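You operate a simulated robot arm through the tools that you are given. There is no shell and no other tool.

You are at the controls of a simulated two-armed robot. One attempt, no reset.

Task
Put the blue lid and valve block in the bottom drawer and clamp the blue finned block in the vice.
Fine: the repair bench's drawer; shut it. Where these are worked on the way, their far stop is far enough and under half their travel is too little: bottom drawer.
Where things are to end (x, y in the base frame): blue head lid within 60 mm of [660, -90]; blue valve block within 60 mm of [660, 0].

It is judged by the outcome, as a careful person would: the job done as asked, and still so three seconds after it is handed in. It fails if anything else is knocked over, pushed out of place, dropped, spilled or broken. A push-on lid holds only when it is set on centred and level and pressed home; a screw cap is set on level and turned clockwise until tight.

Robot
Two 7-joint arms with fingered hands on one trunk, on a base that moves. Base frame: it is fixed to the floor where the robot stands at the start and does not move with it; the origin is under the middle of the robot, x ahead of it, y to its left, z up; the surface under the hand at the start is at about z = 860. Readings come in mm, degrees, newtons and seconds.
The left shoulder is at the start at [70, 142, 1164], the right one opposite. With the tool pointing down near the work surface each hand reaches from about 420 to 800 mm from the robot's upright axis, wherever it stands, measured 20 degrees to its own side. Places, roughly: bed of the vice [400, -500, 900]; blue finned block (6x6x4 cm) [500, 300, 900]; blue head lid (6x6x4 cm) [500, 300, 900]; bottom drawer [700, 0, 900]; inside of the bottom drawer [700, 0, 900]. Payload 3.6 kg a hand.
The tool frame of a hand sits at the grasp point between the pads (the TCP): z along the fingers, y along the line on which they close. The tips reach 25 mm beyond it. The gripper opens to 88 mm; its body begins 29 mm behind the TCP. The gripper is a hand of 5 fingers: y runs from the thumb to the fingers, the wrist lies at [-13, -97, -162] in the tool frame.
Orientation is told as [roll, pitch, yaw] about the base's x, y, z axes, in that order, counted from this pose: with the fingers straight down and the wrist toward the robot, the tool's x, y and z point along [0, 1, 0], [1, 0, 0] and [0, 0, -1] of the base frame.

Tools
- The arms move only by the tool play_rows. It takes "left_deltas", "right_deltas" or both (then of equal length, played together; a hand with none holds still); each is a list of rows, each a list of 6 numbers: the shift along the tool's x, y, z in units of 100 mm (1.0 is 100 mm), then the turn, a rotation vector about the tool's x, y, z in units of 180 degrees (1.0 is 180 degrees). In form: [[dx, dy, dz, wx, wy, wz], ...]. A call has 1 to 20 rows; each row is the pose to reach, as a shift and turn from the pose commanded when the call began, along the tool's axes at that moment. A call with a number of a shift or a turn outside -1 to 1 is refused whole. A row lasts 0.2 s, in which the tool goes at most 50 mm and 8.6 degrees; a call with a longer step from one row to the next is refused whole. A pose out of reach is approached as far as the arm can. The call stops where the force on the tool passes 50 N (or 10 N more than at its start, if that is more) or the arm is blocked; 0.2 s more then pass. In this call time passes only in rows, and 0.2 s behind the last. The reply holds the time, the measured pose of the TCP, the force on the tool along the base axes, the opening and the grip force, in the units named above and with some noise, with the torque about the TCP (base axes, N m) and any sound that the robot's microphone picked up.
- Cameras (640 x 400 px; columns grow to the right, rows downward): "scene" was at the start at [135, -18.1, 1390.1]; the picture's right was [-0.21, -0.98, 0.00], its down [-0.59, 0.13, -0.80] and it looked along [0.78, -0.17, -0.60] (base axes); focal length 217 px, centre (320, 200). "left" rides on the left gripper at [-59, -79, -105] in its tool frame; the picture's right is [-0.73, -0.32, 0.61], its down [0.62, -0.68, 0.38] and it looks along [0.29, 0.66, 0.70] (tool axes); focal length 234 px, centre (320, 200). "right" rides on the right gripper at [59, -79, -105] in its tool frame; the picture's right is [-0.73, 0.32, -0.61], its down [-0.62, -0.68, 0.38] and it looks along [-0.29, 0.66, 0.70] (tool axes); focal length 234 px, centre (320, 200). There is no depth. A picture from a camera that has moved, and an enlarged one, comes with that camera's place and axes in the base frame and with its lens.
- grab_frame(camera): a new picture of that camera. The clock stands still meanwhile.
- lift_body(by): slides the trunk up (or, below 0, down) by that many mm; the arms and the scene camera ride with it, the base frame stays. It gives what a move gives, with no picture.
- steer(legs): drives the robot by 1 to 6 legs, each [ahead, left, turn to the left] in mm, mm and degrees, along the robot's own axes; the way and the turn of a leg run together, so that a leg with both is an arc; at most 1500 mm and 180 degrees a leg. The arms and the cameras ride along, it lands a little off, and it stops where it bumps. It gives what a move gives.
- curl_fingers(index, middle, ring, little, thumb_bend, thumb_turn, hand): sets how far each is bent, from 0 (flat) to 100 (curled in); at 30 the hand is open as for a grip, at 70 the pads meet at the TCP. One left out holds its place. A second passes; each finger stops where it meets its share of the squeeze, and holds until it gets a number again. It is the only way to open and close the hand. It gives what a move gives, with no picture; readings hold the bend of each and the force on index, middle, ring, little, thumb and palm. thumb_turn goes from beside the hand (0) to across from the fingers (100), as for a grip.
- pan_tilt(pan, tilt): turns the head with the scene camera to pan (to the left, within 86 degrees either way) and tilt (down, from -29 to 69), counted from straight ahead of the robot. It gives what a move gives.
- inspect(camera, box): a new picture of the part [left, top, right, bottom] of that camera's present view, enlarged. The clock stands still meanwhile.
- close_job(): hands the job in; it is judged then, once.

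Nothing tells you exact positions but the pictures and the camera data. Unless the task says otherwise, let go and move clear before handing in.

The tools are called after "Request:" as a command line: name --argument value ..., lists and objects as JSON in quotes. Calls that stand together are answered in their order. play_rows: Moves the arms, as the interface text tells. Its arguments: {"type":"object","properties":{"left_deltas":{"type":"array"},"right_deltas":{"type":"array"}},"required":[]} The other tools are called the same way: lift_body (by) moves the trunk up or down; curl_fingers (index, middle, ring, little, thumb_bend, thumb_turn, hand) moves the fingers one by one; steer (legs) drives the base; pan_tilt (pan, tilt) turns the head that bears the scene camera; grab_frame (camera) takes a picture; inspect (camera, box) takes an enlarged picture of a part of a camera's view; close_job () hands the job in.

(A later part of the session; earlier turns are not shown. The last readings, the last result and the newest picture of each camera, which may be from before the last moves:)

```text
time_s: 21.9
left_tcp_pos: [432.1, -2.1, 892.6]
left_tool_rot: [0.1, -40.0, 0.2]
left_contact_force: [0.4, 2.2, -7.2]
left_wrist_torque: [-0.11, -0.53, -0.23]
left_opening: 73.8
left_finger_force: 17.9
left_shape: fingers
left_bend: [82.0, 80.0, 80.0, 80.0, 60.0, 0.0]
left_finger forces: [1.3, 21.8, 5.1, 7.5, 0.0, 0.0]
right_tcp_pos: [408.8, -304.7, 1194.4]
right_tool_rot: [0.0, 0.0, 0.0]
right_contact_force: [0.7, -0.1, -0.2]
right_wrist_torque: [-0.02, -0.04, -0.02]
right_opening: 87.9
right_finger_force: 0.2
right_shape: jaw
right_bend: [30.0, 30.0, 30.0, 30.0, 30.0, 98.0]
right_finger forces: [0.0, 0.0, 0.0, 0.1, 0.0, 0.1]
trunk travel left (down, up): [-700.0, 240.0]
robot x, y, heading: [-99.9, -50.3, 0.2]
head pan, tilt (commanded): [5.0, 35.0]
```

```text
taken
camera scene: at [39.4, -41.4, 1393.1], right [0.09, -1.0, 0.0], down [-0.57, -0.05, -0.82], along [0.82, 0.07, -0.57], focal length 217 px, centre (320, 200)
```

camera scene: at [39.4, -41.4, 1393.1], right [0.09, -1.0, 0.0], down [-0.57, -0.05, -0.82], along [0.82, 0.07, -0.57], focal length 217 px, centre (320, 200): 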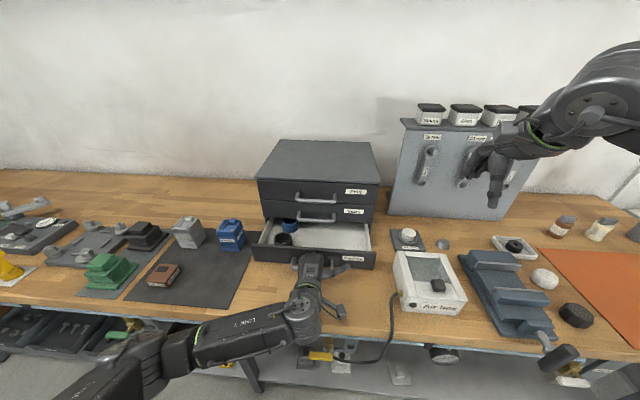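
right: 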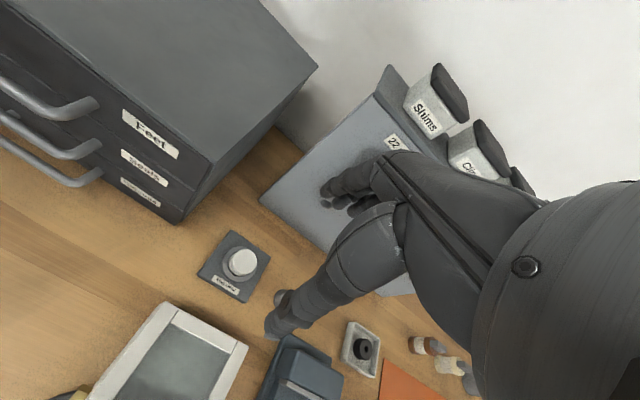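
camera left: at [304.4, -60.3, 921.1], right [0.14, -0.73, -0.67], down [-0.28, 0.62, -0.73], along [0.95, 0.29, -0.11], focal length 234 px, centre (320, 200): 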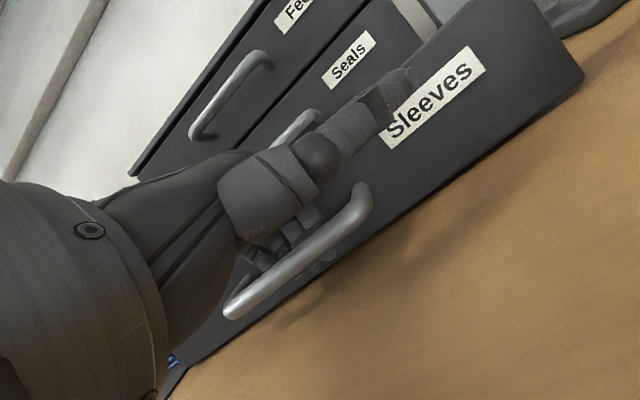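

The drawer is 100 mm open and I can see a couple of sleeves at its left. I'll keep pulling.

Request:
play_rows --left_deltas '[[0, -0.0766, -0.0643, 0, 0, 0], [0, -0.1532, -0.1286, 0, 0, 0], [0, -0.2298, -0.1929, 0, 0, 0], [0, -0.3064, -0.2572, 0, 0, 0], [0, -0.383, -0.3215, 0, 0, 0], [0, -0.4596, -0.3858, 0, 0, 0]]'

Request:
grab_frame --camera "scene"

```text
time_s: 23.3
left_tcp_pos: [369.7, -2.4, 892.0]
left_tool_rot: [-0.2, -39.8, 0.2]
left_contact_force: [0.6, 4.7, -8.8]
left_wrist_torque: [-0.15, -0.56, -0.16]
left_opening: 74.3
left_finger_force: 18.8
left_shape: fingers
left_bend: [82.0, 80.0, 80.0, 80.0, 60.0, 0.0]
left_finger forces: [1.4, 22.8, 5.0, 6.9, 0.1, 0.0]
right_tcp_pos: [408.7, -303.9, 1192.4]
right_tool_rot: [0.1, 0.1, 0.0]
right_contact_force: [0.0, 0.9, 0.4]
right_wrist_torque: [0.01, 0.01, 0.01]
right_opening: 87.7
right_finger_force: 0.1
right_shape: jaw
right_bend: [30.0, 30.0, 30.0, 30.0, 30.0, 98.0]
right_finger forces: [0.1, 0.0, 0.0, 0.1, 0.0, 0.0]
trunk travel left (down, up): [-700.0, 240.0]
robot x, y, heading: [-99.0, -45.5, 0.1]
head pan, tilt (commanded): [5.0, 35.0]
```

```text
taken
camera scene: at [39.7, -41.0, 1392.9], right [0.09, -1.0, 0.0], down [-0.57, -0.05, -0.82], along [0.82, 0.07, -0.57], focal length 217 px, centre (320, 200)
```

scene: 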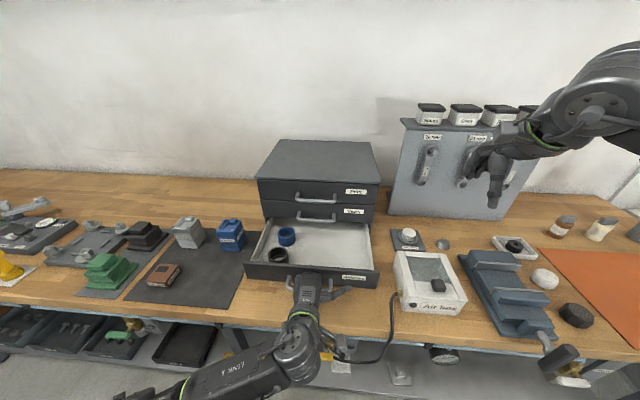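

162 mm open and still moving freely. I'll pull a bit more to look for the stop.

Request:
play_rows --left_deltas '[[0, -0.0766, -0.0643, 0, 0, 0], [0, -0.1532, -0.1286, 0, 0, 0], [0, -0.2298, -0.1929, 0, 0, 0], [0, -0.3064, -0.2572, 0, 0, 0], [0, -0.383, -0.3215, 0, 0, 0]]'

Request:
grab_frame --camera "scene"

```text
time_s: 24.5
left_tcp_pos: [334.0, -2.2, 892.1]
left_tool_rot: [0.4, -39.9, 0.2]
left_contact_force: [42.8, 1.5, -7.8]
left_wrist_torque: [0.01, -0.02, -0.79]
left_opening: 75.0
left_finger_force: 23.0
left_shape: fingers
left_bend: [81.0, 80.0, 79.0, 77.0, 60.0, 0.0]
left_finger forces: [8.5, 7.9, 12.6, 17.2, 0.0, 0.1]
right_tcp_pos: [419.0, -306.7, 1189.4]
right_tool_rot: [0.1, 0.5, 0.0]
right_contact_force: [-0.1, -0.2, 0.2]
right_wrist_torque: [0.02, -0.01, 0.02]
right_opening: 87.8
right_finger_force: 0.0
right_shape: jaw
right_bend: [30.0, 30.0, 30.0, 30.0, 30.0, 98.0]
right_finger forces: [0.0, 0.0, 0.1, 0.1, 0.0, 0.0]
trunk travel left (down, up): [-700.0, 240.0]
robot x, y, heading: [-98.4, -51.5, 0.1]
head pan, tilt (commanded): [5.0, 35.0]
stopped in row 5 (left hand): the force on the tool passed its limit at 53 N (the readings are from after the stop); the commanded pose is now the measured one
```

```text
taken
camera scene: at [51.1, -42.9, 1391.7], right [0.09, -1.0, 0.0], down [-0.58, -0.05, -0.81], along [0.81, 0.07, -0.58], focal length 217 px, centre (320, 200)
```

scene: 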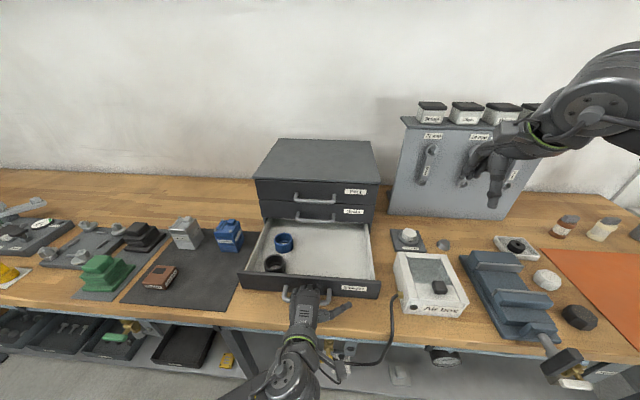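

The far stop is reached at about 200 mm. I'll relieve the force, open the fingers and withdraw up and back.

Request:
play_rows --left_deltas '[[0, 0.0383, 0.0322, 0, 0, 0], [0, 0.0766, 0.0643, 0, 0, 0]]'

Request:
curl_fingers --hand "left" --index 55 --middle 55 --ring 55 --little 55

Request:
grab_frame --camera "left"

```text
time_s: 25.1
left_tcp_pos: [339.5, -1.5, 891.6]
left_tool_rot: [0.0, -39.9, 0.2]
left_contact_force: [23.4, 2.2, -11.0]
left_wrist_torque: [-0.08, -0.18, -0.47]
left_opening: 74.8
left_finger_force: 15.2
left_shape: fingers
left_bend: [81.0, 80.0, 79.0, 78.0, 60.0, 0.0]
left_finger forces: [5.1, 5.9, 8.8, 10.1, 0.0, 0.0]
right_tcp_pos: [414.4, -304.6, 1191.4]
right_tool_rot: [0.0, 0.2, 0.0]
right_contact_force: [0.2, 0.5, -0.2]
right_wrist_torque: [-0.02, -0.02, -0.02]
right_opening: 87.5
right_finger_force: 0.1
right_shape: jaw
right_bend: [30.0, 30.0, 30.0, 30.0, 30.0, 98.0]
right_finger forces: [0.0, 0.0, 0.0, 0.1, 0.0, 0.0]
trunk travel left (down, up): [-700.0, 240.0]
robot x, y, heading: [-98.7, -47.9, 0.1]
head pan, tilt (commanded): [5.0, 35.0]
```

```text
time_s: 26.1
left_tcp_pos: [335.8, -3.5, 894.1]
left_tool_rot: [0.2, -40.2, 0.3]
left_contact_force: [0.7, -0.6, -0.4]
left_wrist_torque: [-0.01, 0.02, 0.01]
left_opening: 84.4
left_finger_force: 0.0
left_shape: fingers
left_bend: [55.0, 55.0, 55.0, 55.0, 60.0, 0.0]
left_finger forces: [0.1, 0.3, 0.0, 0.0, 0.0, 0.1]
right_tcp_pos: [409.2, -305.7, 1194.0]
right_tool_rot: [-0.1, 0.0, 0.0]
right_contact_force: [-0.1, -0.1, 0.5]
right_wrist_torque: [0.0, 0.0, 0.01]
right_opening: 87.5
right_finger_force: 0.1
right_shape: jaw
right_bend: [30.0, 30.0, 30.0, 30.0, 30.0, 98.0]
right_finger forces: [0.0, 0.0, 0.0, 0.1, 0.1, 0.0]
trunk travel left (down, up): [-700.0, 240.0]
robot x, y, heading: [-94.6, -49.6, -0.4]
head pan, tilt (commanded): [5.0, 35.0]
```

```text
taken
camera left: at [207.9, -61.9, 922.3], right [0.15, -0.72, -0.67], down [-0.28, 0.62, -0.73], along [0.95, 0.29, -0.11], focal length 234 px, centre (320, 200)
```

left: 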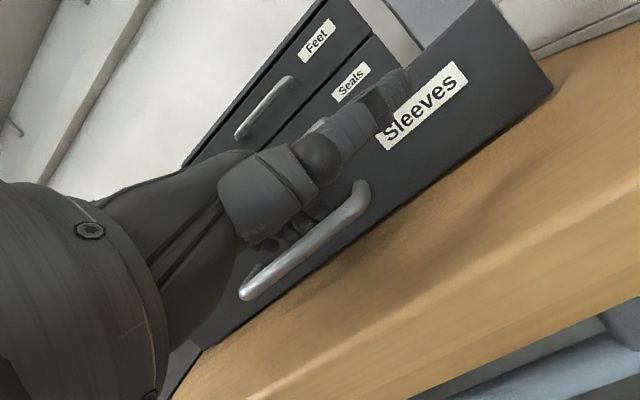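

Free of force. I'll lift straight up, since nothing is above the handle now.

Request:
play_rows --left_deltas '[[0, 0.13, -0.153, 0, 0, 0], [0, 0.32, -0.383, 0, 0, 0], [0, 0.643, -0.766, 0, 0, 0]]'

Request:
play_rows --left_deltas '[[0, 0.22, -0.25, 0, 0, 0], [0, 0.44, -0.5, 0, 0, 0], [0, 0.643, -0.766, 0, 0, 0]]'

Request:
play_rows --left_deltas '[[0.1, 0.1, 0, 0.04, 0, 0], [0.3, 0.2, 0, 0.08, 0, 0], [0.5, 0.3, 0, 0.12, 0, 0], [0.7, 0.4, 0, 0.16, 0, 0], [0.9, 0.5, 0, 0.2, 0, 0], [1.0, 0.5, 0, 0.2222, 0, 0]]'

Request:
curl_fingers --hand "left" --index 30 --middle 30 --ring 30 --little 30 --thumb_bend 30 --thumb_turn 98

Request:
pan_tilt --pan 10 --tilt 42

Request:
grab_frame --camera "scene"

```text
refused: row 3 steps farther than a row can; nothing moved
```

```text
time_s: 26.9
left_tcp_pos: [335.7, -4.9, 992.8]
left_tool_rot: [0.3, -40.1, 0.2]
left_contact_force: [-0.3, 0.2, 0.8]
left_wrist_torque: [0.02, -0.01, 0.0]
left_opening: 84.3
left_finger_force: 0.1
left_shape: fingers
left_bend: [55.0, 55.0, 55.0, 55.0, 60.0, 0.0]
left_finger forces: [0.0, 0.0, 0.0, 0.0, 0.0, 0.0]
right_tcp_pos: [408.7, -306.7, 1193.4]
right_tool_rot: [0.0, 0.0, 0.0]
right_contact_force: [0.4, -0.8, 0.1]
right_wrist_torque: [0.01, 0.01, -0.02]
right_opening: 87.5
right_finger_force: 0.0
right_shape: jaw
right_bend: [30.0, 30.0, 30.0, 30.0, 30.0, 98.0]
right_finger forces: [0.0, 0.0, 0.0, 0.0, 0.1, 0.0]
trunk travel left (down, up): [-700.0, 240.0]
robot x, y, heading: [-99.8, -54.0, -0.0]
head pan, tilt (commanded): [5.0, 35.0]
```

```text
time_s: 27.7
left_tcp_pos: [352.2, 74.1, 956.4]
left_tool_rot: [13.6, -22.0, -5.2]
left_contact_force: [0.1, 0.2, -0.2]
left_wrist_torque: [0.04, 0.01, -0.01]
left_opening: 83.8
left_finger_force: 0.0
left_shape: fingers
left_bend: [55.0, 55.0, 55.0, 55.0, 60.0, 0.0]
left_finger forces: [0.0, 0.1, 0.1, 0.1, 0.0, 0.1]
left hand out of reach, approached as far as the arm can: row 3
right_tcp_pos: [408.9, -302.7, 1193.3]
right_tool_rot: [-0.1, 0.0, 0.0]
right_contact_force: [0.6, 1.1, 0.4]
right_wrist_torque: [0.02, 0.03, 0.03]
right_opening: 87.7
right_finger_force: 0.1
right_shape: jaw
right_bend: [30.0, 30.0, 30.0, 30.0, 30.0, 98.0]
right_finger forces: [0.1, 0.1, 0.1, 0.0, 0.0, 0.1]
trunk travel left (down, up): [-700.0, 240.0]
robot x, y, heading: [-98.4, -51.7, 0.1]
head pan, tilt (commanded): [5.0, 35.0]
stopped in row 3 (left hand): the arm was blocked; the commanded pose is now the measured one
```

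```text
time_s: 28.7
left_tcp_pos: [353.0, 71.7, 957.5]
left_tool_rot: [13.6, -21.9, -5.3]
left_contact_force: [-0.6, 1.0, 0.0]
left_wrist_torque: [-0.01, -0.01, 0.03]
left_opening: 84.5
left_finger_force: 0.0
left_shape: fingers
left_bend: [30.0, 30.0, 30.0, 30.0, 30.0, 95.0]
left_finger forces: [0.0, 0.0, 0.0, 0.0, 0.0, 0.0]
right_tcp_pos: [408.7, -305.2, 1195.2]
right_tool_rot: [0.0, -0.1, 0.1]
right_contact_force: [0.6, -0.2, 0.6]
right_wrist_torque: [0.0, 0.02, 0.0]
right_opening: 87.5
right_finger_force: 0.1
right_shape: jaw
right_bend: [30.0, 30.0, 30.0, 30.0, 30.0, 98.0]
right_finger forces: [0.0, 0.1, 0.0, 0.0, 0.0, 0.0]
trunk travel left (down, up): [-700.0, 240.0]
robot x, y, heading: [-94.0, -50.8, -0.2]
head pan, tilt (commanded): [5.0, 35.0]
```

```text
time_s: 29.3
left_tcp_pos: [351.2, 71.1, 956.8]
left_tool_rot: [13.8, -21.9, -5.3]
left_contact_force: [0.1, 0.0, 0.3]
left_wrist_torque: [-0.01, -0.02, -0.03]
left_opening: 84.6
left_finger_force: 0.1
left_shape: fingers
left_bend: [30.0, 30.0, 30.0, 30.0, 30.0, 95.0]
left_finger forces: [0.0, 0.1, 0.1, 0.1, 0.0, 0.0]
right_tcp_pos: [408.6, -305.3, 1193.6]
right_tool_rot: [0.0, 0.0, 0.0]
right_contact_force: [-0.1, 0.0, 0.1]
right_wrist_torque: [-0.01, -0.02, 0.0]
right_opening: 87.6
right_finger_force: 0.2
right_shape: jaw
right_bend: [30.0, 30.0, 30.0, 30.0, 30.0, 98.0]
right_finger forces: [0.0, 0.1, 0.0, 0.0, 0.1, 0.0]
trunk travel left (down, up): [-700.0, 240.0]
robot x, y, heading: [-97.3, -54.8, 0.1]
head pan, tilt (commanded): [10.0, 42.0]
```

```text
taken
camera scene: at [34.5, -35.4, 1382.5], right [0.17, -0.98, 0.0], down [-0.66, -0.12, -0.74], along [0.73, 0.13, -0.67], focal length 217 px, centre (320, 200)
```

scene: 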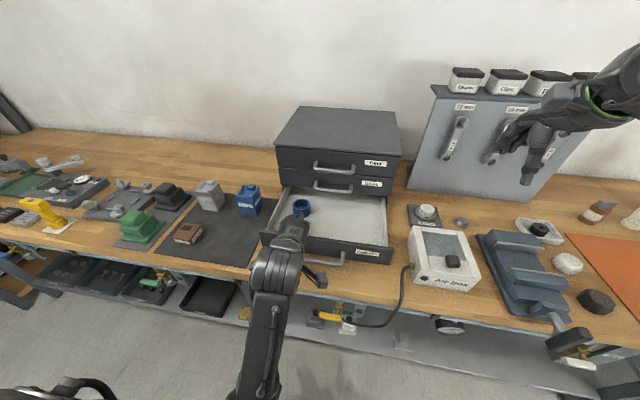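

The arm hit its inner reach limit and stopped over the drawer front with the hand tilted, but without contact. I'll lift it straight up one step at a time.

Request:
play_rows --left_deltas '[[0.05, 0.09, -0.2, 0, 0, 0], [0.1, 0.18, -0.42, 0, 0, 0], [0.16, 0.27, -0.66, 0, 0, 0], [0.221, 0.373, -0.901, 0, 0, 0]]'

```text
time_s: 29.9
left_tcp_pos: [351.7, 110.7, 966.0]
left_tool_rot: [26.1, -20.0, -9.8]
left_contact_force: [0.0, -0.5, 0.2]
left_wrist_torque: [-0.04, -0.02, -0.01]
left_opening: 84.7
left_finger_force: 0.0
left_shape: fingers
left_bend: [30.0, 30.0, 30.0, 30.0, 30.0, 96.0]
left_finger forces: [0.0, 0.0, 0.0, 0.1, 0.0, 0.1]
left hand out of reach, approached as far as the arm can: row 2
right_tcp_pos: [408.7, -305.2, 1193.6]
right_tool_rot: [0.0, 0.1, 0.0]
right_contact_force: [-0.6, 0.3, 0.3]
right_wrist_torque: [0.0, -0.01, -0.02]
right_opening: 87.7
right_finger_force: 0.0
right_shape: jaw
right_bend: [30.0, 30.0, 30.0, 30.0, 30.0, 98.0]
right_finger forces: [0.0, 0.1, 0.0, 0.0, 0.0, 0.0]
trunk travel left (down, up): [-700.0, 240.0]
robot x, y, heading: [-96.4, -50.3, 0.0]
head pan, tilt (commanded): [10.0, 42.0]
stopped in row 2 (left hand): the arm was blocked; the commanded pose is now the measured one
```

The arm is against a joint limit here. I'll lift the trunk to raise the hand safely, then work forward from there.

Request:
lift_body --by 120

Request:
grab_frame --camera "scene"

```text
time_s: 31.4
left_tcp_pos: [350.5, 109.3, 1084.9]
left_tool_rot: [26.0, -19.8, -9.9]
left_contact_force: [-0.1, 0.0, -0.1]
left_wrist_torque: [0.0, 0.01, -0.01]
left_opening: 85.0
left_finger_force: 0.0
left_shape: fingers
left_bend: [30.0, 30.0, 30.0, 30.0, 30.0, 96.0]
left_finger forces: [0.1, 0.0, 0.0, 0.1, 0.0, 0.0]
right_tcp_pos: [409.4, -305.3, 1313.4]
right_tool_rot: [0.0, 0.0, 0.0]
right_contact_force: [0.1, -0.2, 1.1]
right_wrist_torque: [0.01, -0.02, 0.0]
right_opening: 87.6
right_finger_force: 0.1
right_shape: jaw
right_bend: [30.0, 30.0, 30.0, 30.0, 30.0, 98.0]
right_finger forces: [0.1, 0.0, 0.0, 0.0, 0.0, 0.1]
trunk travel left (down, up): [-820.0, 120.0]
robot x, y, heading: [-98.4, -49.5, 0.2]
head pan, tilt (commanded): [10.0, 42.0]
```

```text
taken
camera scene: at [34.6, -35.4, 1502.5], right [0.17, -0.98, 0.0], down [-0.66, -0.12, -0.74], along [0.73, 0.13, -0.67], focal length 217 px, centre (320, 200)
```

scene: 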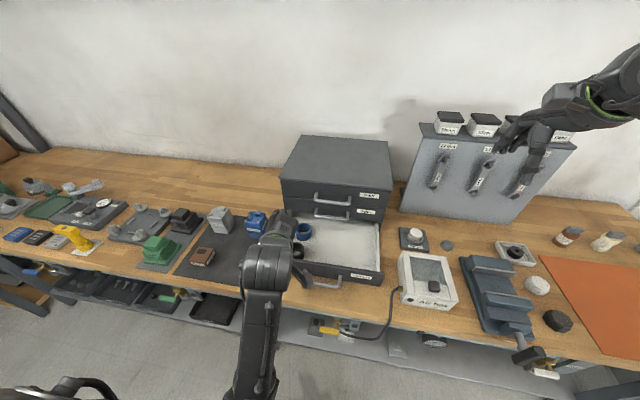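

Request:
play_rows --left_deltas '[[0.034, 0.175, -0.008, 0, 0, 0], [0.068, 0.35, -0.015, 0, 0, 0], [0.1, 0.525, -0.023, 0.024, -0.0266, -0.0057], [0.137, 0.7, -0.03, 0.048, -0.0531, -0.0114], [0.171, 0.877, -0.038, 0.072, -0.0797, -0.0172], [0.171, 0.877, -0.038, 0.096, -0.1062, -0.0229], [0.171, 0.877, -0.038, 0.12, -0.1328, -0.0286]]'

```text
time_s: 32.2
left_tcp_pos: [396.3, 162.8, 1084.6]
left_tool_rot: [33.8, -14.8, -9.2]
left_contact_force: [0.5, 0.7, -0.2]
left_wrist_torque: [-0.01, 0.03, 0.01]
left_opening: 84.6
left_finger_force: 0.1
left_shape: fingers
left_bend: [30.0, 30.0, 30.0, 30.0, 30.0, 96.0]
left_finger forces: [0.1, 0.1, 0.1, 0.0, 0.1, 0.0]
left hand out of reach, approached as far as the arm can: row 3
right_tcp_pos: [410.6, -305.9, 1312.6]
right_tool_rot: [0.1, 0.1, 0.0]
right_contact_force: [-0.3, 0.1, 0.5]
right_wrist_torque: [0.05, 0.0, -0.01]
right_opening: 87.7
right_finger_force: 0.1
right_shape: jaw
right_bend: [30.0, 30.0, 30.0, 30.0, 30.0, 98.0]
right_finger forces: [0.1, 0.1, 0.0, 0.1, 0.1, 0.1]
trunk travel left (down, up): [-820.0, 120.0]
robot x, y, heading: [-101.7, -51.5, -0.1]
head pan, tilt (commanded): [10.0, 42.0]
stopped in row 3 (left hand): the arm was blocked; the commanded pose is now the measured one
```

Request:
pan_tilt --pan 30 --tilt 55

Request:
grab_frame --camera "scene"

```text
time_s: 33.0
left_tcp_pos: [394.6, 163.0, 1084.8]
left_tool_rot: [33.7, -14.8, -9.3]
left_contact_force: [0.2, -0.1, -0.6]
left_wrist_torque: [0.0, -0.04, -0.03]
left_opening: 84.7
left_finger_force: 0.0
left_shape: fingers
left_bend: [30.0, 30.0, 30.0, 30.0, 30.0, 96.0]
left_finger forces: [0.1, 0.1, 0.1, 0.0, 0.0, 0.0]
right_tcp_pos: [408.9, -305.4, 1313.5]
right_tool_rot: [0.0, 0.0, 0.0]
right_contact_force: [-1.2, -0.2, -0.1]
right_wrist_torque: [0.01, 0.08, -0.05]
right_opening: 87.9
right_finger_force: 0.0
right_shape: jaw
right_bend: [30.0, 30.0, 30.0, 30.0, 30.0, 98.0]
right_finger forces: [0.0, 0.0, 0.0, 0.1, 0.0, 0.0]
trunk travel left (down, up): [-820.0, 120.0]
robot x, y, heading: [-96.0, -49.1, 0.2]
head pan, tilt (commanded): [30.0, 55.0]
```

```text
taken
camera scene: at [14.4, -14.1, 1484.8], right [0.5, -0.87, 0.0], down [-0.71, -0.41, -0.57], along [0.5, 0.29, -0.82], focal length 217 px, centre (320, 200)
```

scene: 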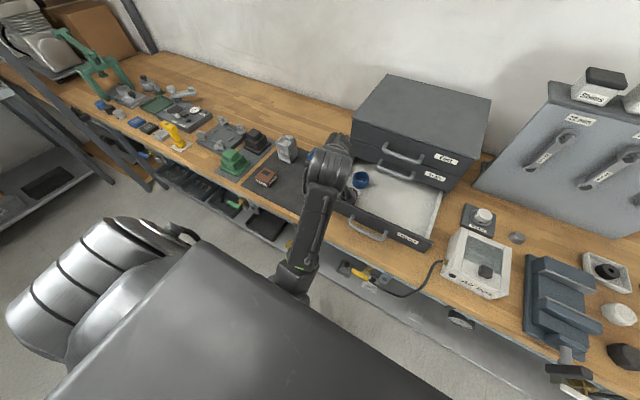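

The elbow has folded under and the wrist is near a limit. I'll move forward without turning, to open the arm up again.

Request:
play_rows --left_deltas '[[0, 0.21, 0.067, 0, 0, 0], [0, 0.43, 0.134, 0, 0, 0], [0, 0.64, 0.2, 0, 0, 0], [0, 0.86, 0.269, 0, 0, 0]]'

```text
time_s: 34.0
left_tcp_pos: [487.8, 164.0, 1083.3]
left_tool_rot: [33.7, -14.7, -9.3]
left_contact_force: [0.0, -0.2, 0.9]
left_wrist_torque: [-0.01, 0.02, 0.01]
left_opening: 84.7
left_finger_force: 0.1
left_shape: fingers
left_bend: [30.0, 30.0, 30.0, 30.0, 30.0, 96.0]
left_finger forces: [0.1, 0.0, 0.0, 0.0, 0.0, 0.0]
right_tcp_pos: [409.4, -305.0, 1313.4]
right_tool_rot: [0.0, 0.2, 0.0]
right_contact_force: [0.6, -0.1, -0.7]
right_wrist_torque: [0.0, -0.03, 0.0]
right_opening: 87.9
right_finger_force: 0.0
right_shape: jaw
right_bend: [30.0, 30.0, 30.0, 30.0, 30.0, 98.0]
right_finger forces: [0.1, 0.0, 0.1, 0.0, 0.0, 0.0]
trunk travel left (down, up): [-820.0, 120.0]
robot x, y, heading: [-99.3, -48.1, -0.1]
head pan, tilt (commanded): [30.0, 55.0]
```

Request:
play_rows --left_deltas '[[0.123, 0.06, -0.023, 0.0157, -0.0298, -0.0043], [0.247, 0.12, -0.045, 0.0315, -0.0597, -0.0086], [0.37, 0.18, -0.068, 0.0472, -0.0895, -0.0128], [0.493, 0.24, -0.09, 0.0629, -0.1193, -0.0171], [0.617, 0.3, -0.113, 0.0787, -0.1492, -0.0214], [0.74, 0.361, -0.136, 0.0944, -0.179, -0.0257]]'

Request:
grab_frame --camera "scene"

```text
time_s: 35.4
left_tcp_pos: [563.4, 242.9, 1137.5]
left_tool_rot: [-0.1, 0.1, -0.2]
left_contact_force: [-0.9, 1.0, 0.5]
left_wrist_torque: [-0.02, 0.0, -0.03]
left_opening: 84.9
left_finger_force: 0.1
left_shape: fingers
left_bend: [30.0, 30.0, 30.0, 30.0, 30.0, 96.0]
left_finger forces: [0.0, 0.0, 0.0, 0.0, 0.0, 0.0]
left hand out of reach, approached as far as the arm can: row 3, 4, 5, 6
right_tcp_pos: [409.3, -303.6, 1313.6]
right_tool_rot: [-0.1, 0.0, 0.0]
right_contact_force: [0.4, 1.0, -0.7]
right_wrist_torque: [-0.03, -0.04, -0.03]
right_opening: 87.3
right_finger_force: 0.1
right_shape: jaw
right_bend: [30.0, 30.0, 30.0, 30.0, 30.0, 98.0]
right_finger forces: [0.0, 0.0, 0.0, 0.1, 0.0, 0.0]
trunk travel left (down, up): [-820.0, 120.0]
robot x, y, heading: [-97.7, -54.4, 0.2]
head pan, tilt (commanded): [30.0, 55.0]
```

```text
taken
camera scene: at [14.4, -12.6, 1484.7], right [0.5, -0.87, 0.0], down [-0.71, -0.41, -0.57], along [0.5, 0.29, -0.82], focal length 217 px, centre (320, 200)
```

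scene: 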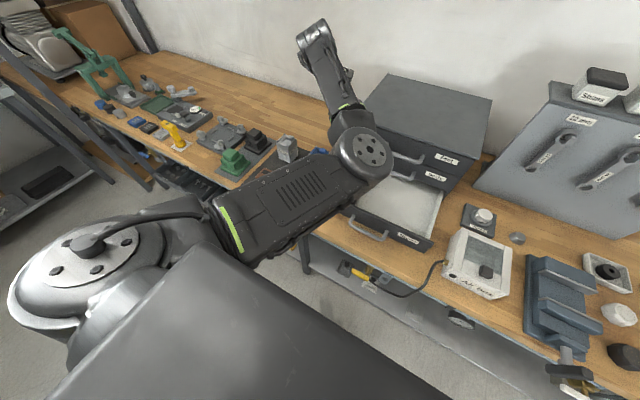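

The arm swung into a different elbow posture but the hand is level again at (563, 243, 1137). I'll move it over the stack and check the posture.

Request:
play_rows --left_deltas '[[0.14, -0.16, 0, 0, 0, 0], [0.28, -0.32, 0, 0, 0, 0], [0.41, -0.48, 0, 0, 0, 0]]'

Request:
pan_tilt --pan 15 --tilt 40

Request:
grab_frame --camera "scene"

```text
time_s: 36.2
left_tcp_pos: [529.5, 284.3, 1137.2]
left_tool_rot: [0.0, 0.0, 0.0]
left_contact_force: [0.2, -1.4, 0.0]
left_wrist_torque: [0.0, -0.02, -0.01]
left_opening: 84.9
left_finger_force: 0.1
left_shape: fingers
left_bend: [30.0, 30.0, 30.0, 30.0, 30.0, 96.0]
left_finger forces: [0.0, 0.0, 0.1, 0.0, 0.0, 0.1]
left hand out of reach, approached as far as the arm can: row 1, 2, 3
right_tcp_pos: [410.0, -305.1, 1314.3]
right_tool_rot: [0.0, 0.0, 0.1]
right_contact_force: [0.4, -0.6, -0.6]
right_wrist_torque: [-0.01, 0.02, -0.01]
right_opening: 87.4
right_finger_force: 0.0
right_shape: jaw
right_bend: [30.0, 30.0, 30.0, 30.0, 30.0, 98.0]
right_finger forces: [0.1, 0.0, 0.0, 0.0, 0.1, 0.1]
trunk travel left (down, up): [-820.0, 120.0]
robot x, y, heading: [-96.5, -53.3, 0.0]
head pan, tilt (commanded): [30.0, 55.0]
```

```text
time_s: 37.0
left_tcp_pos: [531.0, 285.3, 1135.6]
left_tool_rot: [0.0, 0.0, 0.0]
left_contact_force: [-0.1, -0.4, 0.3]
left_wrist_torque: [0.01, 0.01, 0.0]
left_opening: 84.8
left_finger_force: 0.1
left_shape: fingers
left_bend: [30.0, 30.0, 30.0, 30.0, 30.0, 96.0]
left_finger forces: [0.0, 0.0, 0.0, 0.1, 0.1, 0.1]
right_tcp_pos: [409.3, -306.1, 1313.0]
right_tool_rot: [0.0, 0.0, 0.0]
right_contact_force: [-0.3, -0.4, 0.5]
right_wrist_torque: [-0.02, 0.01, -0.03]
right_opening: 87.5
right_finger_force: 0.0
right_shape: jaw
right_bend: [30.0, 30.0, 30.0, 30.0, 30.0, 98.0]
right_finger forces: [0.0, 0.0, 0.0, 0.1, 0.1, 0.0]
trunk travel left (down, up): [-820.0, 120.0]
robot x, y, heading: [-99.9, -46.4, -0.0]
head pan, tilt (commanded): [15.0, 40.0]
```

```text
taken
camera scene: at [34.5, -27.9, 1505.4], right [0.26, -0.97, 0.0], down [-0.62, -0.17, -0.77], along [0.74, 0.2, -0.64], focal length 217 px, centre (320, 200)
```

scene: 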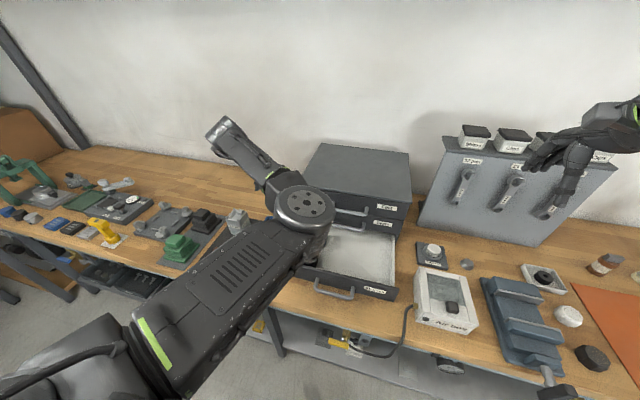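

The elbow is folded inward, which limits reach here. I'll stretch the arm forward in free air and bring it back, to try to return to the usual elbow-out posture.

Request:
play_rows --left_deltas '[[0, 0.33, -0.2, 0, 0, 0], [0, 0.66, -0.4, 0, 0, 0], [0.0, 1.0, -0.6, 0, 0, 0]]'

Request:
play_rows --left_deltas '[[0.2, 0.33, 0, 0, 0, 0], [0.4, 0.66, 0, 0, 0, 0], [0.6, 1.0, 0, 0, 0, 0]]'

Request:
grab_frame --camera "scene"

```text
time_s: 37.8
left_tcp_pos: [630.8, 289.3, 1195.0]
left_tool_rot: [-0.1, -0.2, 0.3]
left_contact_force: [0.8, -0.5, -0.8]
left_wrist_torque: [0.02, 0.03, -0.04]
left_opening: 84.5
left_finger_force: 0.0
left_shape: fingers
left_bend: [30.0, 30.0, 30.0, 30.0, 30.0, 96.0]
left_finger forces: [0.1, 0.0, 0.1, 0.0, 0.0, 0.0]
right_tcp_pos: [409.2, -303.7, 1313.2]
right_tool_rot: [-0.1, 0.0, 0.0]
right_contact_force: [0.3, -0.2, -0.3]
right_wrist_torque: [0.0, -0.01, -0.02]
right_opening: 87.4
right_finger_force: 0.0
right_shape: jaw
right_bend: [30.0, 30.0, 30.0, 30.0, 30.0, 98.0]
right_finger forces: [0.1, 0.1, 0.0, 0.0, 0.0, 0.0]
trunk travel left (down, up): [-820.0, 120.0]
robot x, y, heading: [-99.3, -52.7, 0.2]
head pan, tilt (commanded): [15.0, 40.0]
```

```text
time_s: 38.6
left_tcp_pos: [647.4, 295.9, 1195.0]
left_tool_rot: [0.1, -0.2, 0.1]
left_contact_force: [-0.1, -1.1, 0.0]
left_wrist_torque: [0.0, 0.01, 0.0]
left_opening: 85.1
left_finger_force: 0.1
left_shape: fingers
left_bend: [30.0, 30.0, 30.0, 30.0, 30.0, 96.0]
left_finger forces: [0.0, 0.0, 0.0, 0.1, 0.1, 0.1]
left hand out of reach, approached as far as the arm can: row 1, 2, 3
right_tcp_pos: [409.6, -305.9, 1313.5]
right_tool_rot: [0.1, -0.1, -0.1]
right_contact_force: [0.6, 0.1, -0.9]
right_wrist_torque: [0.01, 0.01, 0.0]
right_opening: 87.5
right_finger_force: 0.1
right_shape: jaw
right_bend: [30.0, 30.0, 30.0, 30.0, 30.0, 98.0]
right_finger forces: [0.1, 0.1, 0.1, 0.1, 0.0, 0.0]
trunk travel left (down, up): [-820.0, 120.0]
robot x, y, heading: [-101.3, -48.2, 0.3]
head pan, tilt (commanded): [15.0, 40.0]
```

```text
taken
camera scene: at [34.5, -28.6, 1505.4], right [0.26, -0.97, 0.0], down [-0.62, -0.17, -0.77], along [0.74, 0.2, -0.64], focal length 217 px, centre (320, 200)
```

scene: 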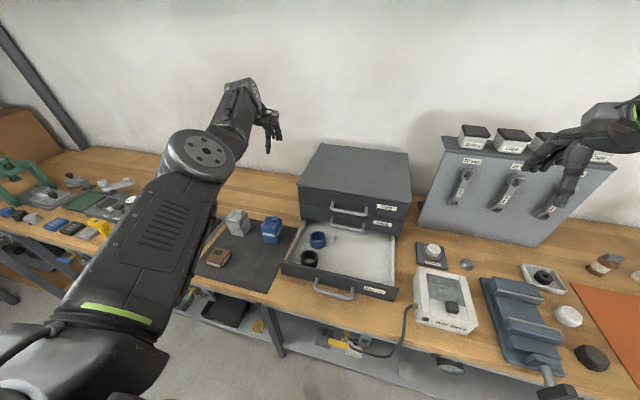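

The elbow is back on the outside. I'll bring the hand back above the blue stack.

Request:
play_rows --left_deltas '[[-0.03, -0.22, 0, 0, 0, 0], [-0.06, -0.44, 0, 0, 0, 0], [-0.09, -0.66, 0, 0, 0, 0]]'

Request:
play_rows --left_deltas '[[-0.01, -0.22, 0, 0, 0, 0], [-0.02, -0.44, 0, 0, 0, 0], [-0.03, -0.66, 0, 0, 0, 0]]'

Request:
grab_frame --camera "scene"

```text
time_s: 39.4
left_tcp_pos: [644.1, 299.7, 1198.4]
left_tool_rot: [0.0, 0.0, 0.0]
left_contact_force: [0.3, 0.1, 1.1]
left_wrist_torque: [0.02, 0.0, 0.01]
left_opening: 84.9
left_finger_force: 0.0
left_shape: fingers
left_bend: [30.0, 30.0, 30.0, 30.0, 30.0, 96.0]
left_finger forces: [0.1, 0.1, 0.1, 0.0, 0.0, 0.1]
left hand out of reach, approached as far as the arm can: row 1, 2, 3
right_tcp_pos: [409.4, -304.4, 1314.2]
right_tool_rot: [0.0, 0.0, 0.0]
right_contact_force: [-0.2, 0.1, 0.1]
right_wrist_torque: [0.02, 0.0, 0.02]
right_opening: 87.9
right_finger_force: 0.0
right_shape: jaw
right_bend: [30.0, 30.0, 30.0, 30.0, 30.0, 98.0]
right_finger forces: [0.0, 0.1, 0.0, 0.1, 0.0, 0.0]
trunk travel left (down, up): [-820.0, 120.0]
robot x, y, heading: [-95.7, -50.5, 0.0]
head pan, tilt (commanded): [15.0, 40.0]
```

```text
time_s: 40.2
left_tcp_pos: [640.2, 311.5, 1207.8]
left_tool_rot: [0.1, 0.1, 0.1]
left_contact_force: [0.1, -0.1, -0.1]
left_wrist_torque: [-0.01, 0.01, -0.01]
left_opening: 84.9
left_finger_force: 0.1
left_shape: fingers
left_bend: [30.0, 30.0, 30.0, 30.0, 30.0, 96.0]
left_finger forces: [0.1, 0.0, 0.0, 0.0, 0.1, 0.0]
left hand out of reach, approached as far as the arm can: row 1, 2, 3
right_tcp_pos: [409.4, -305.8, 1314.2]
right_tool_rot: [0.0, 0.0, 0.0]
right_contact_force: [0.8, -0.2, 0.6]
right_wrist_torque: [-0.02, 0.02, 0.0]
right_opening: 87.9
right_finger_force: 0.1
right_shape: jaw
right_bend: [30.0, 30.0, 30.0, 30.0, 30.0, 98.0]
right_finger forces: [0.0, 0.1, 0.0, 0.1, 0.0, 0.0]
trunk travel left (down, up): [-820.0, 120.0]
robot x, y, heading: [-99.4, -49.6, -0.1]
head pan, tilt (commanded): [15.0, 40.0]
```

```text
taken
camera scene: at [34.2, -27.5, 1505.4], right [0.26, -0.97, 0.0], down [-0.62, -0.17, -0.77], along [0.74, 0.2, -0.64], focal length 217 px, centre (320, 200)
```

scene: 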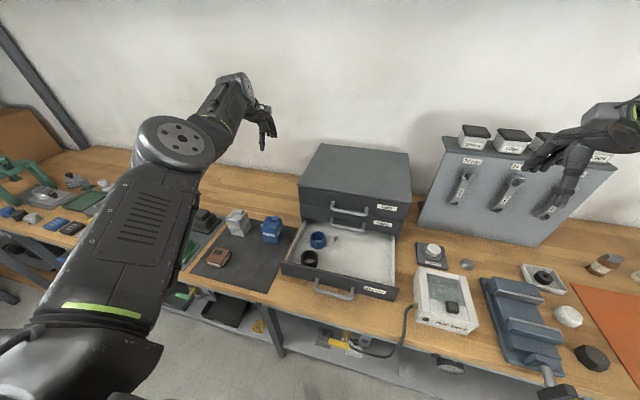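

It is still unfolding through the straight-elbow region. I'll keep retracting in the direction it prefers.

Request:
play_rows --left_deltas '[[0.1, -0.15, 0, 0, 0, 0], [0.2, -0.3, 0, 0, 0, 0], [0.3, -0.45, 0, 0, 0, 0], [0.3, -0.6, 0, 0, 0, 0], [0.3, -0.8, 0, 0, 0, 0], [0.3, -1.0, 0, 0, 0, 0]]'

Request:
grab_frame --camera "scene"

```text
time_s: 41.6
left_tcp_pos: [620.9, 361.3, 1216.1]
left_tool_rot: [0.0, 0.1, 0.0]
left_contact_force: [0.8, 0.4, -0.1]
left_wrist_torque: [0.01, -0.01, -0.01]
left_opening: 85.2
left_finger_force: 0.0
left_shape: fingers
left_bend: [30.0, 30.0, 30.0, 30.0, 30.0, 96.0]
left_finger forces: [0.0, 0.0, 0.0, 0.1, 0.0, 0.0]
left hand out of reach, approached as far as the arm can: row 1, 2, 3, 4, 5, 6
right_tcp_pos: [409.6, -305.0, 1314.7]
right_tool_rot: [0.0, 0.0, 0.0]
right_contact_force: [-0.8, -0.1, 0.4]
right_wrist_torque: [0.02, 0.0, 0.03]
right_opening: 87.5
right_finger_force: 0.0
right_shape: jaw
right_bend: [30.0, 30.0, 30.0, 30.0, 30.0, 98.0]
right_finger forces: [0.0, 0.0, 0.0, 0.0, 0.0, 0.0]
trunk travel left (down, up): [-820.0, 120.0]
robot x, y, heading: [-100.2, -50.9, 0.2]
head pan, tilt (commanded): [15.0, 40.0]
```

```text
taken
camera scene: at [34.2, -27.5, 1505.4], right [0.26, -0.97, 0.0], down [-0.62, -0.17, -0.77], along [0.74, 0.2, -0.64], focal length 217 px, centre (320, 200)
```

scene: 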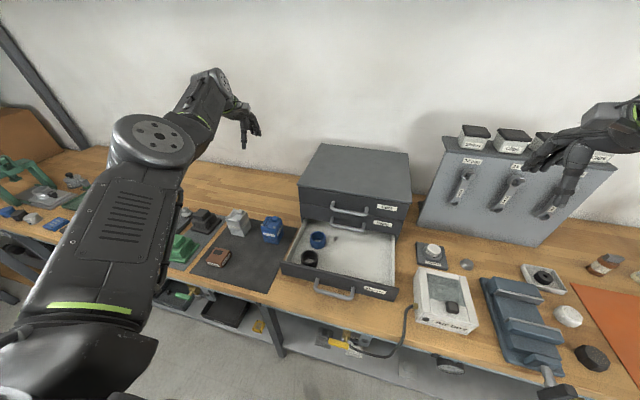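

Request:
play_rows --left_deltas '[[-0.2, -0.1, 0.1, 0, 0, 0], [-0.4, -0.2, 0.2, 0, 0, 0], [-0.6, -0.3, 0.3, 0, 0, 0], [-0.8, -0.4, 0.4, 0, 0, 0], [-1.0, -0.5, 0.5, 0, 0, 0]]'

Request:
grab_frame --camera "scene"

```text
time_s: 42.8
left_tcp_pos: [651.4, 279.2, 1175.6]
left_tool_rot: [0.0, 0.1, 0.1]
left_contact_force: [-0.8, -0.1, -0.2]
left_wrist_torque: [-0.01, 0.01, 0.01]
left_opening: 85.1
left_finger_force: 0.0
left_shape: fingers
left_bend: [30.0, 30.0, 30.0, 30.0, 30.0, 96.0]
left_finger forces: [0.1, 0.0, 0.0, 0.1, 0.0, 0.0]
left hand out of reach, approached as far as the arm can: row 1, 2, 3, 4, 5
right_tcp_pos: [409.4, -306.2, 1313.4]
right_tool_rot: [0.1, 0.1, 0.0]
right_contact_force: [-0.1, 0.2, 0.0]
right_wrist_torque: [-0.02, 0.0, 0.0]
right_opening: 87.5
right_finger_force: 0.1
right_shape: jaw
right_bend: [30.0, 30.0, 30.0, 30.0, 30.0, 98.0]
right_finger forces: [0.0, 0.0, 0.0, 0.1, 0.0, 0.0]
trunk travel left (down, up): [-820.0, 120.0]
robot x, y, heading: [-98.8, -50.1, -0.3]
head pan, tilt (commanded): [15.0, 40.0]
```

```text
taken
camera scene: at [35.1, -28.5, 1505.4], right [0.26, -0.97, 0.0], down [-0.62, -0.17, -0.77], along [0.74, 0.2, -0.64], focal length 217 px, centre (320, 200)
```

scene: 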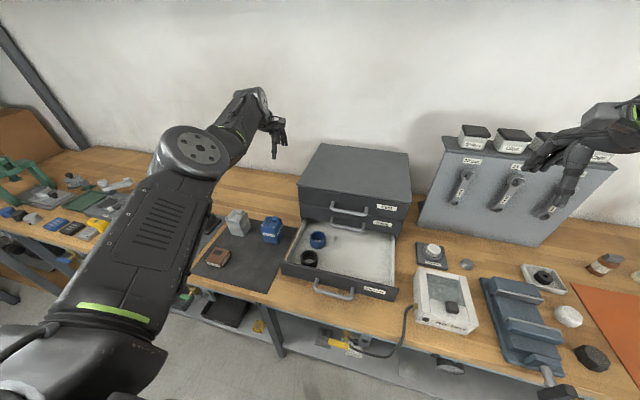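

The arm is stuck at full extension, a singular posture. I'll ask for a steady pull straight back toward the shoulder over many rows, so the elbow can start bending.

Request:
play_rows --left_deltas '[[-0.14, -0.47, 0.04, 0, 0, 0], [-0.28, -0.95, 0.08, 0, 0, 0], [-0.28, -0.95, 0.08, 0, 0, 0], [-0.28, -0.95, 0.08, 0, 0, 0], [-0.28, -0.95, 0.08, 0, 0, 0], [-0.28, -0.95, 0.08, 0, 0, 0], [-0.28, -0.95, 0.08, 0, 0, 0], [-0.28, -0.95, 0.08, 0, 0, 0], [-0.28, -0.95, 0.08, 0, 0, 0], [-0.28, -0.95, 0.08, 0, 0, 0], [-0.28, -0.95, 0.08, 0, 0, 0], [-0.28, -0.95, 0.08, 0, 0, 0]]'

Request:
grab_frame --camera "scene"

```text
refused: row 2 steps farther than a row can; nothing moved
```

```text
taken
camera scene: at [35.1, -28.5, 1505.4], right [0.26, -0.97, 0.0], down [-0.62, -0.17, -0.77], along [0.74, 0.2, -0.64], focal length 217 px, centre (320, 200)
```

scene: 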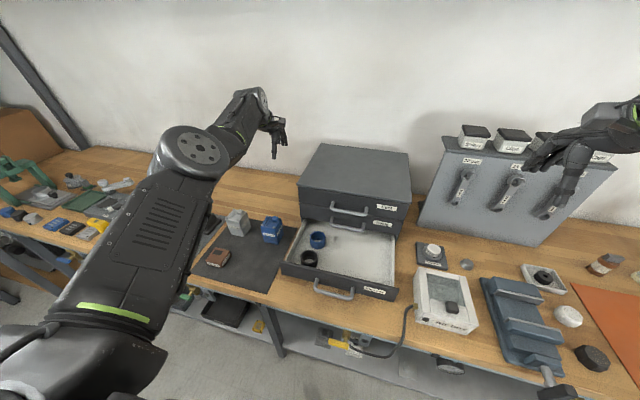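

Request:
play_rows --left_deltas '[[-0.13, -0.45, 0.04, 0, 0, 0], [-0.26, -0.9, 0.08, 0, 0, 0], [-0.26, -0.9, 0.08, 0, 0, 0], [-0.26, -0.9, 0.08, 0, 0, 0], [-0.26, -0.9, 0.08, 0, 0, 0], [-0.26, -0.9, 0.08, 0, 0, 0], [-0.26, -0.9, 0.08, 0, 0, 0], [-0.26, -0.9, 0.08, 0, 0, 0], [-0.26, -0.9, 0.08, 0, 0, 0], [-0.26, -0.9, 0.08, 0, 0, 0], [-0.26, -0.9, 0.08, 0, 0, 0], [-0.26, -0.9, 0.08, 0, 0, 0]]'

Request:
grab_frame --camera "scene"

```text
time_s: 45.4
left_tcp_pos: [652.4, 276.2, 1178.8]
left_tool_rot: [0.0, 0.0, 0.0]
left_contact_force: [1.0, -0.6, -0.6]
left_wrist_torque: [-0.01, -0.04, -0.03]
left_opening: 84.8
left_finger_force: 0.0
left_shape: fingers
left_bend: [30.0, 30.0, 30.0, 30.0, 30.0, 96.0]
left_finger forces: [0.0, 0.1, 0.0, 0.0, 0.0, 0.1]
left hand out of reach, approached as far as the arm can: row 1, 2, 3, 4, 5, 6, 7, 8, 9, 10, 11, 12
right_tcp_pos: [408.8, -306.1, 1313.3]
right_tool_rot: [0.0, 0.1, 0.0]
right_contact_force: [-0.6, -0.3, 1.2]
right_wrist_torque: [0.03, 0.02, 0.01]
right_opening: 87.6
right_finger_force: 0.1
right_shape: jaw
right_bend: [30.0, 30.0, 30.0, 30.0, 30.0, 98.0]
right_finger forces: [0.0, 0.0, 0.0, 0.0, 0.0, 0.0]
trunk travel left (down, up): [-820.0, 120.0]
robot x, y, heading: [-97.7, -47.9, -0.0]
head pan, tilt (commanded): [15.0, 40.0]
```

```text
taken
camera scene: at [34.4, -27.8, 1505.4], right [0.26, -0.97, 0.0], down [-0.62, -0.17, -0.77], along [0.74, 0.2, -0.64], focal length 217 px, centre (320, 200)
```

scene: 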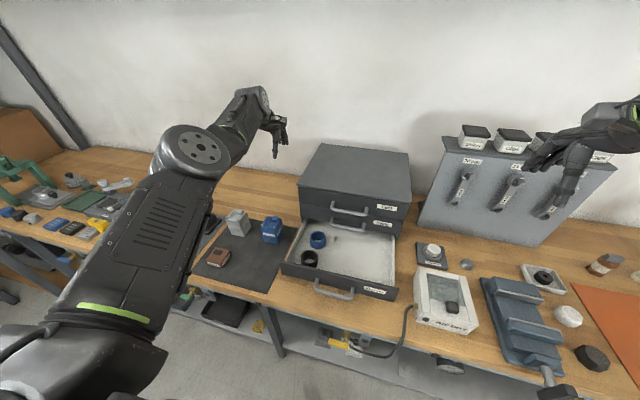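

Request:
play_rows --left_deltas '[[-0.14, -0.11, 0, 0, 0, 0.042], [-0.29, -0.22, 0, 0, 0, 0.084], [-0.43, -0.33, 0, 0, 0, 0.126], [-0.57, -0.44, 0, 0, 0, 0.168], [-0.72, -0.55, 0, 0, 0, 0.21], [-0.86, -0.66, 0, 0, 0, 0.25]]'

Request:
grab_frame --camera "scene"

```text
time_s: 46.8
left_tcp_pos: [616.1, 200.3, 1184.7]
left_tool_rot: [0.1, 0.0, -45.1]
left_contact_force: [-0.7, 0.4, 0.0]
left_wrist_torque: [0.0, -0.02, -0.01]
left_opening: 84.7
left_finger_force: 0.0
left_shape: fingers
left_bend: [30.0, 30.0, 30.0, 30.0, 30.0, 96.0]
left_finger forces: [0.0, 0.1, 0.1, 0.1, 0.0, 0.0]
left hand out of reach, approached as far as the arm can: row 1, 2, 3, 4, 5, 6
right_tcp_pos: [408.4, -305.5, 1313.1]
right_tool_rot: [-0.1, 0.0, 0.1]
right_contact_force: [-0.2, 0.9, 0.2]
right_wrist_torque: [0.01, -0.01, -0.02]
right_opening: 87.5
right_finger_force: 0.0
right_shape: jaw
right_bend: [30.0, 30.0, 30.0, 30.0, 30.0, 98.0]
right_finger forces: [0.1, 0.0, 0.1, 0.0, 0.0, 0.0]
trunk travel left (down, up): [-820.0, 120.0]
robot x, y, heading: [-98.4, -47.8, -0.2]
head pan, tilt (commanded): [15.0, 40.0]
```

```text
taken
camera scene: at [34.5, -28.1, 1505.4], right [0.26, -0.97, 0.0], down [-0.62, -0.17, -0.77], along [0.74, 0.2, -0.64], focal length 217 px, centre (320, 200)
```

scene: 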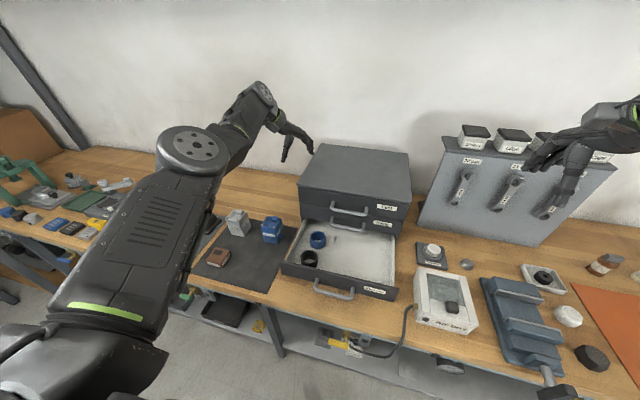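

Request:
play_rows --left_deltas '[[-0.35, -0.2, 0.05, 0, 0, 0], [-0.7, -0.4, 0.1, 0, 0, 0], [-0.9, -0.5, 0.15, 0, 0, 0.04], [-0.9, -0.5, 0.2, 0, 0, 0.08], [-0.9, -0.5, 0.2, 0, 0, 0.12], [-0.9, -0.5, 0.2, 0, 0, 0.16], [-0.9, -0.5, 0.2, 0, 0, 0.2], [-0.9, -0.5, 0.2, 0, 0, 0.24]]'

Request:
grab_frame --camera "scene"

```text
time_s: 48.6
left_tcp_pos: [482.3, 177.4, 1137.7]
left_tool_rot: [1.5, 1.0, -85.0]
left_contact_force: [-1.1, 0.7, -0.9]
left_wrist_torque: [0.01, -0.01, 0.03]
left_opening: 85.0
left_finger_force: 0.1
left_shape: fingers
left_bend: [30.0, 30.0, 30.0, 30.0, 30.0, 96.0]
left_finger forces: [0.0, 0.0, 0.0, 0.1, 0.0, 0.1]
left hand out of reach, approached as far as the arm can: row 1, 2, 3, 4, 5, 6, 7, 8
right_tcp_pos: [406.0, -305.0, 1314.2]
right_tool_rot: [0.0, 0.0, 0.0]
right_contact_force: [0.5, 0.8, 0.8]
right_wrist_torque: [-0.03, -0.01, -0.02]
right_opening: 87.9
right_finger_force: 0.1
right_shape: jaw
right_bend: [30.0, 30.0, 30.0, 30.0, 30.0, 98.0]
right_finger forces: [0.0, 0.1, 0.2, 0.0, 0.0, 0.0]
trunk travel left (down, up): [-820.0, 120.0]
robot x, y, heading: [-100.4, -52.6, 0.1]
head pan, tilt (commanded): [15.0, 40.0]
```

```text
taken
camera scene: at [32.6, -26.6, 1505.6], right [0.26, -0.97, 0.0], down [-0.62, -0.17, -0.77], along [0.74, 0.2, -0.64], focal length 217 px, centre (320, 200)
```

scene: 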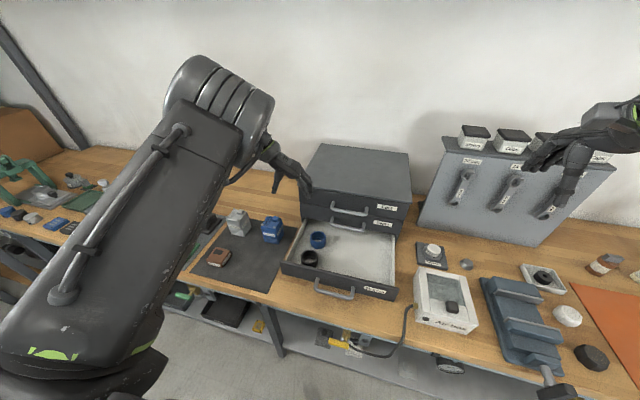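

The elbow has swung out and up into the natural posture. I'll ease the hand up and left in small steps, then undo the yaw.

Request:
play_rows --left_deltas '[[0.1, -0.2, -0.2, 0, 0, 0], [0.2, -0.4, -0.4, 0, 0, 0], [0.25, -0.58, -0.6, 0, 0, 0]]'

Request:
grab_frame --camera "scene"

```text
time_s: 49.4
left_tcp_pos: [464.3, 225.0, 1171.2]
left_tool_rot: [2.9, 2.0, -83.7]
left_contact_force: [1.3, -0.3, -0.6]
left_wrist_torque: [-0.01, 0.01, -0.01]
left_opening: 85.3
left_finger_force: 0.0
left_shape: fingers
left_bend: [30.0, 30.0, 30.0, 30.0, 30.0, 96.0]
left_finger forces: [0.0, 0.0, 0.1, 0.0, 0.1, 0.0]
left hand out of reach, approached as far as the arm can: row 1, 2, 3
right_tcp_pos: [409.2, -304.3, 1313.4]
right_tool_rot: [0.1, 0.2, 0.0]
right_contact_force: [0.7, 0.0, 0.3]
right_wrist_torque: [0.04, 0.02, -0.02]
right_opening: 87.5
right_finger_force: 0.1
right_shape: jaw
right_bend: [30.0, 30.0, 30.0, 30.0, 30.0, 98.0]
right_finger forces: [0.0, 0.0, 0.0, 0.1, 0.1, 0.0]
trunk travel left (down, up): [-820.0, 120.0]
robot x, y, heading: [-102.1, -49.2, 0.2]
head pan, tilt (commanded): [15.0, 40.0]
```

```text
taken
camera scene: at [34.8, -26.2, 1505.3], right [0.26, -0.97, 0.0], down [-0.62, -0.17, -0.77], along [0.74, 0.2, -0.64], focal length 217 px, centre (320, 200)
```

scene: 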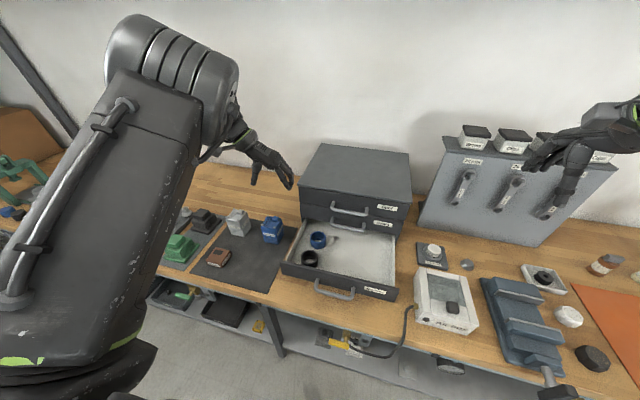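

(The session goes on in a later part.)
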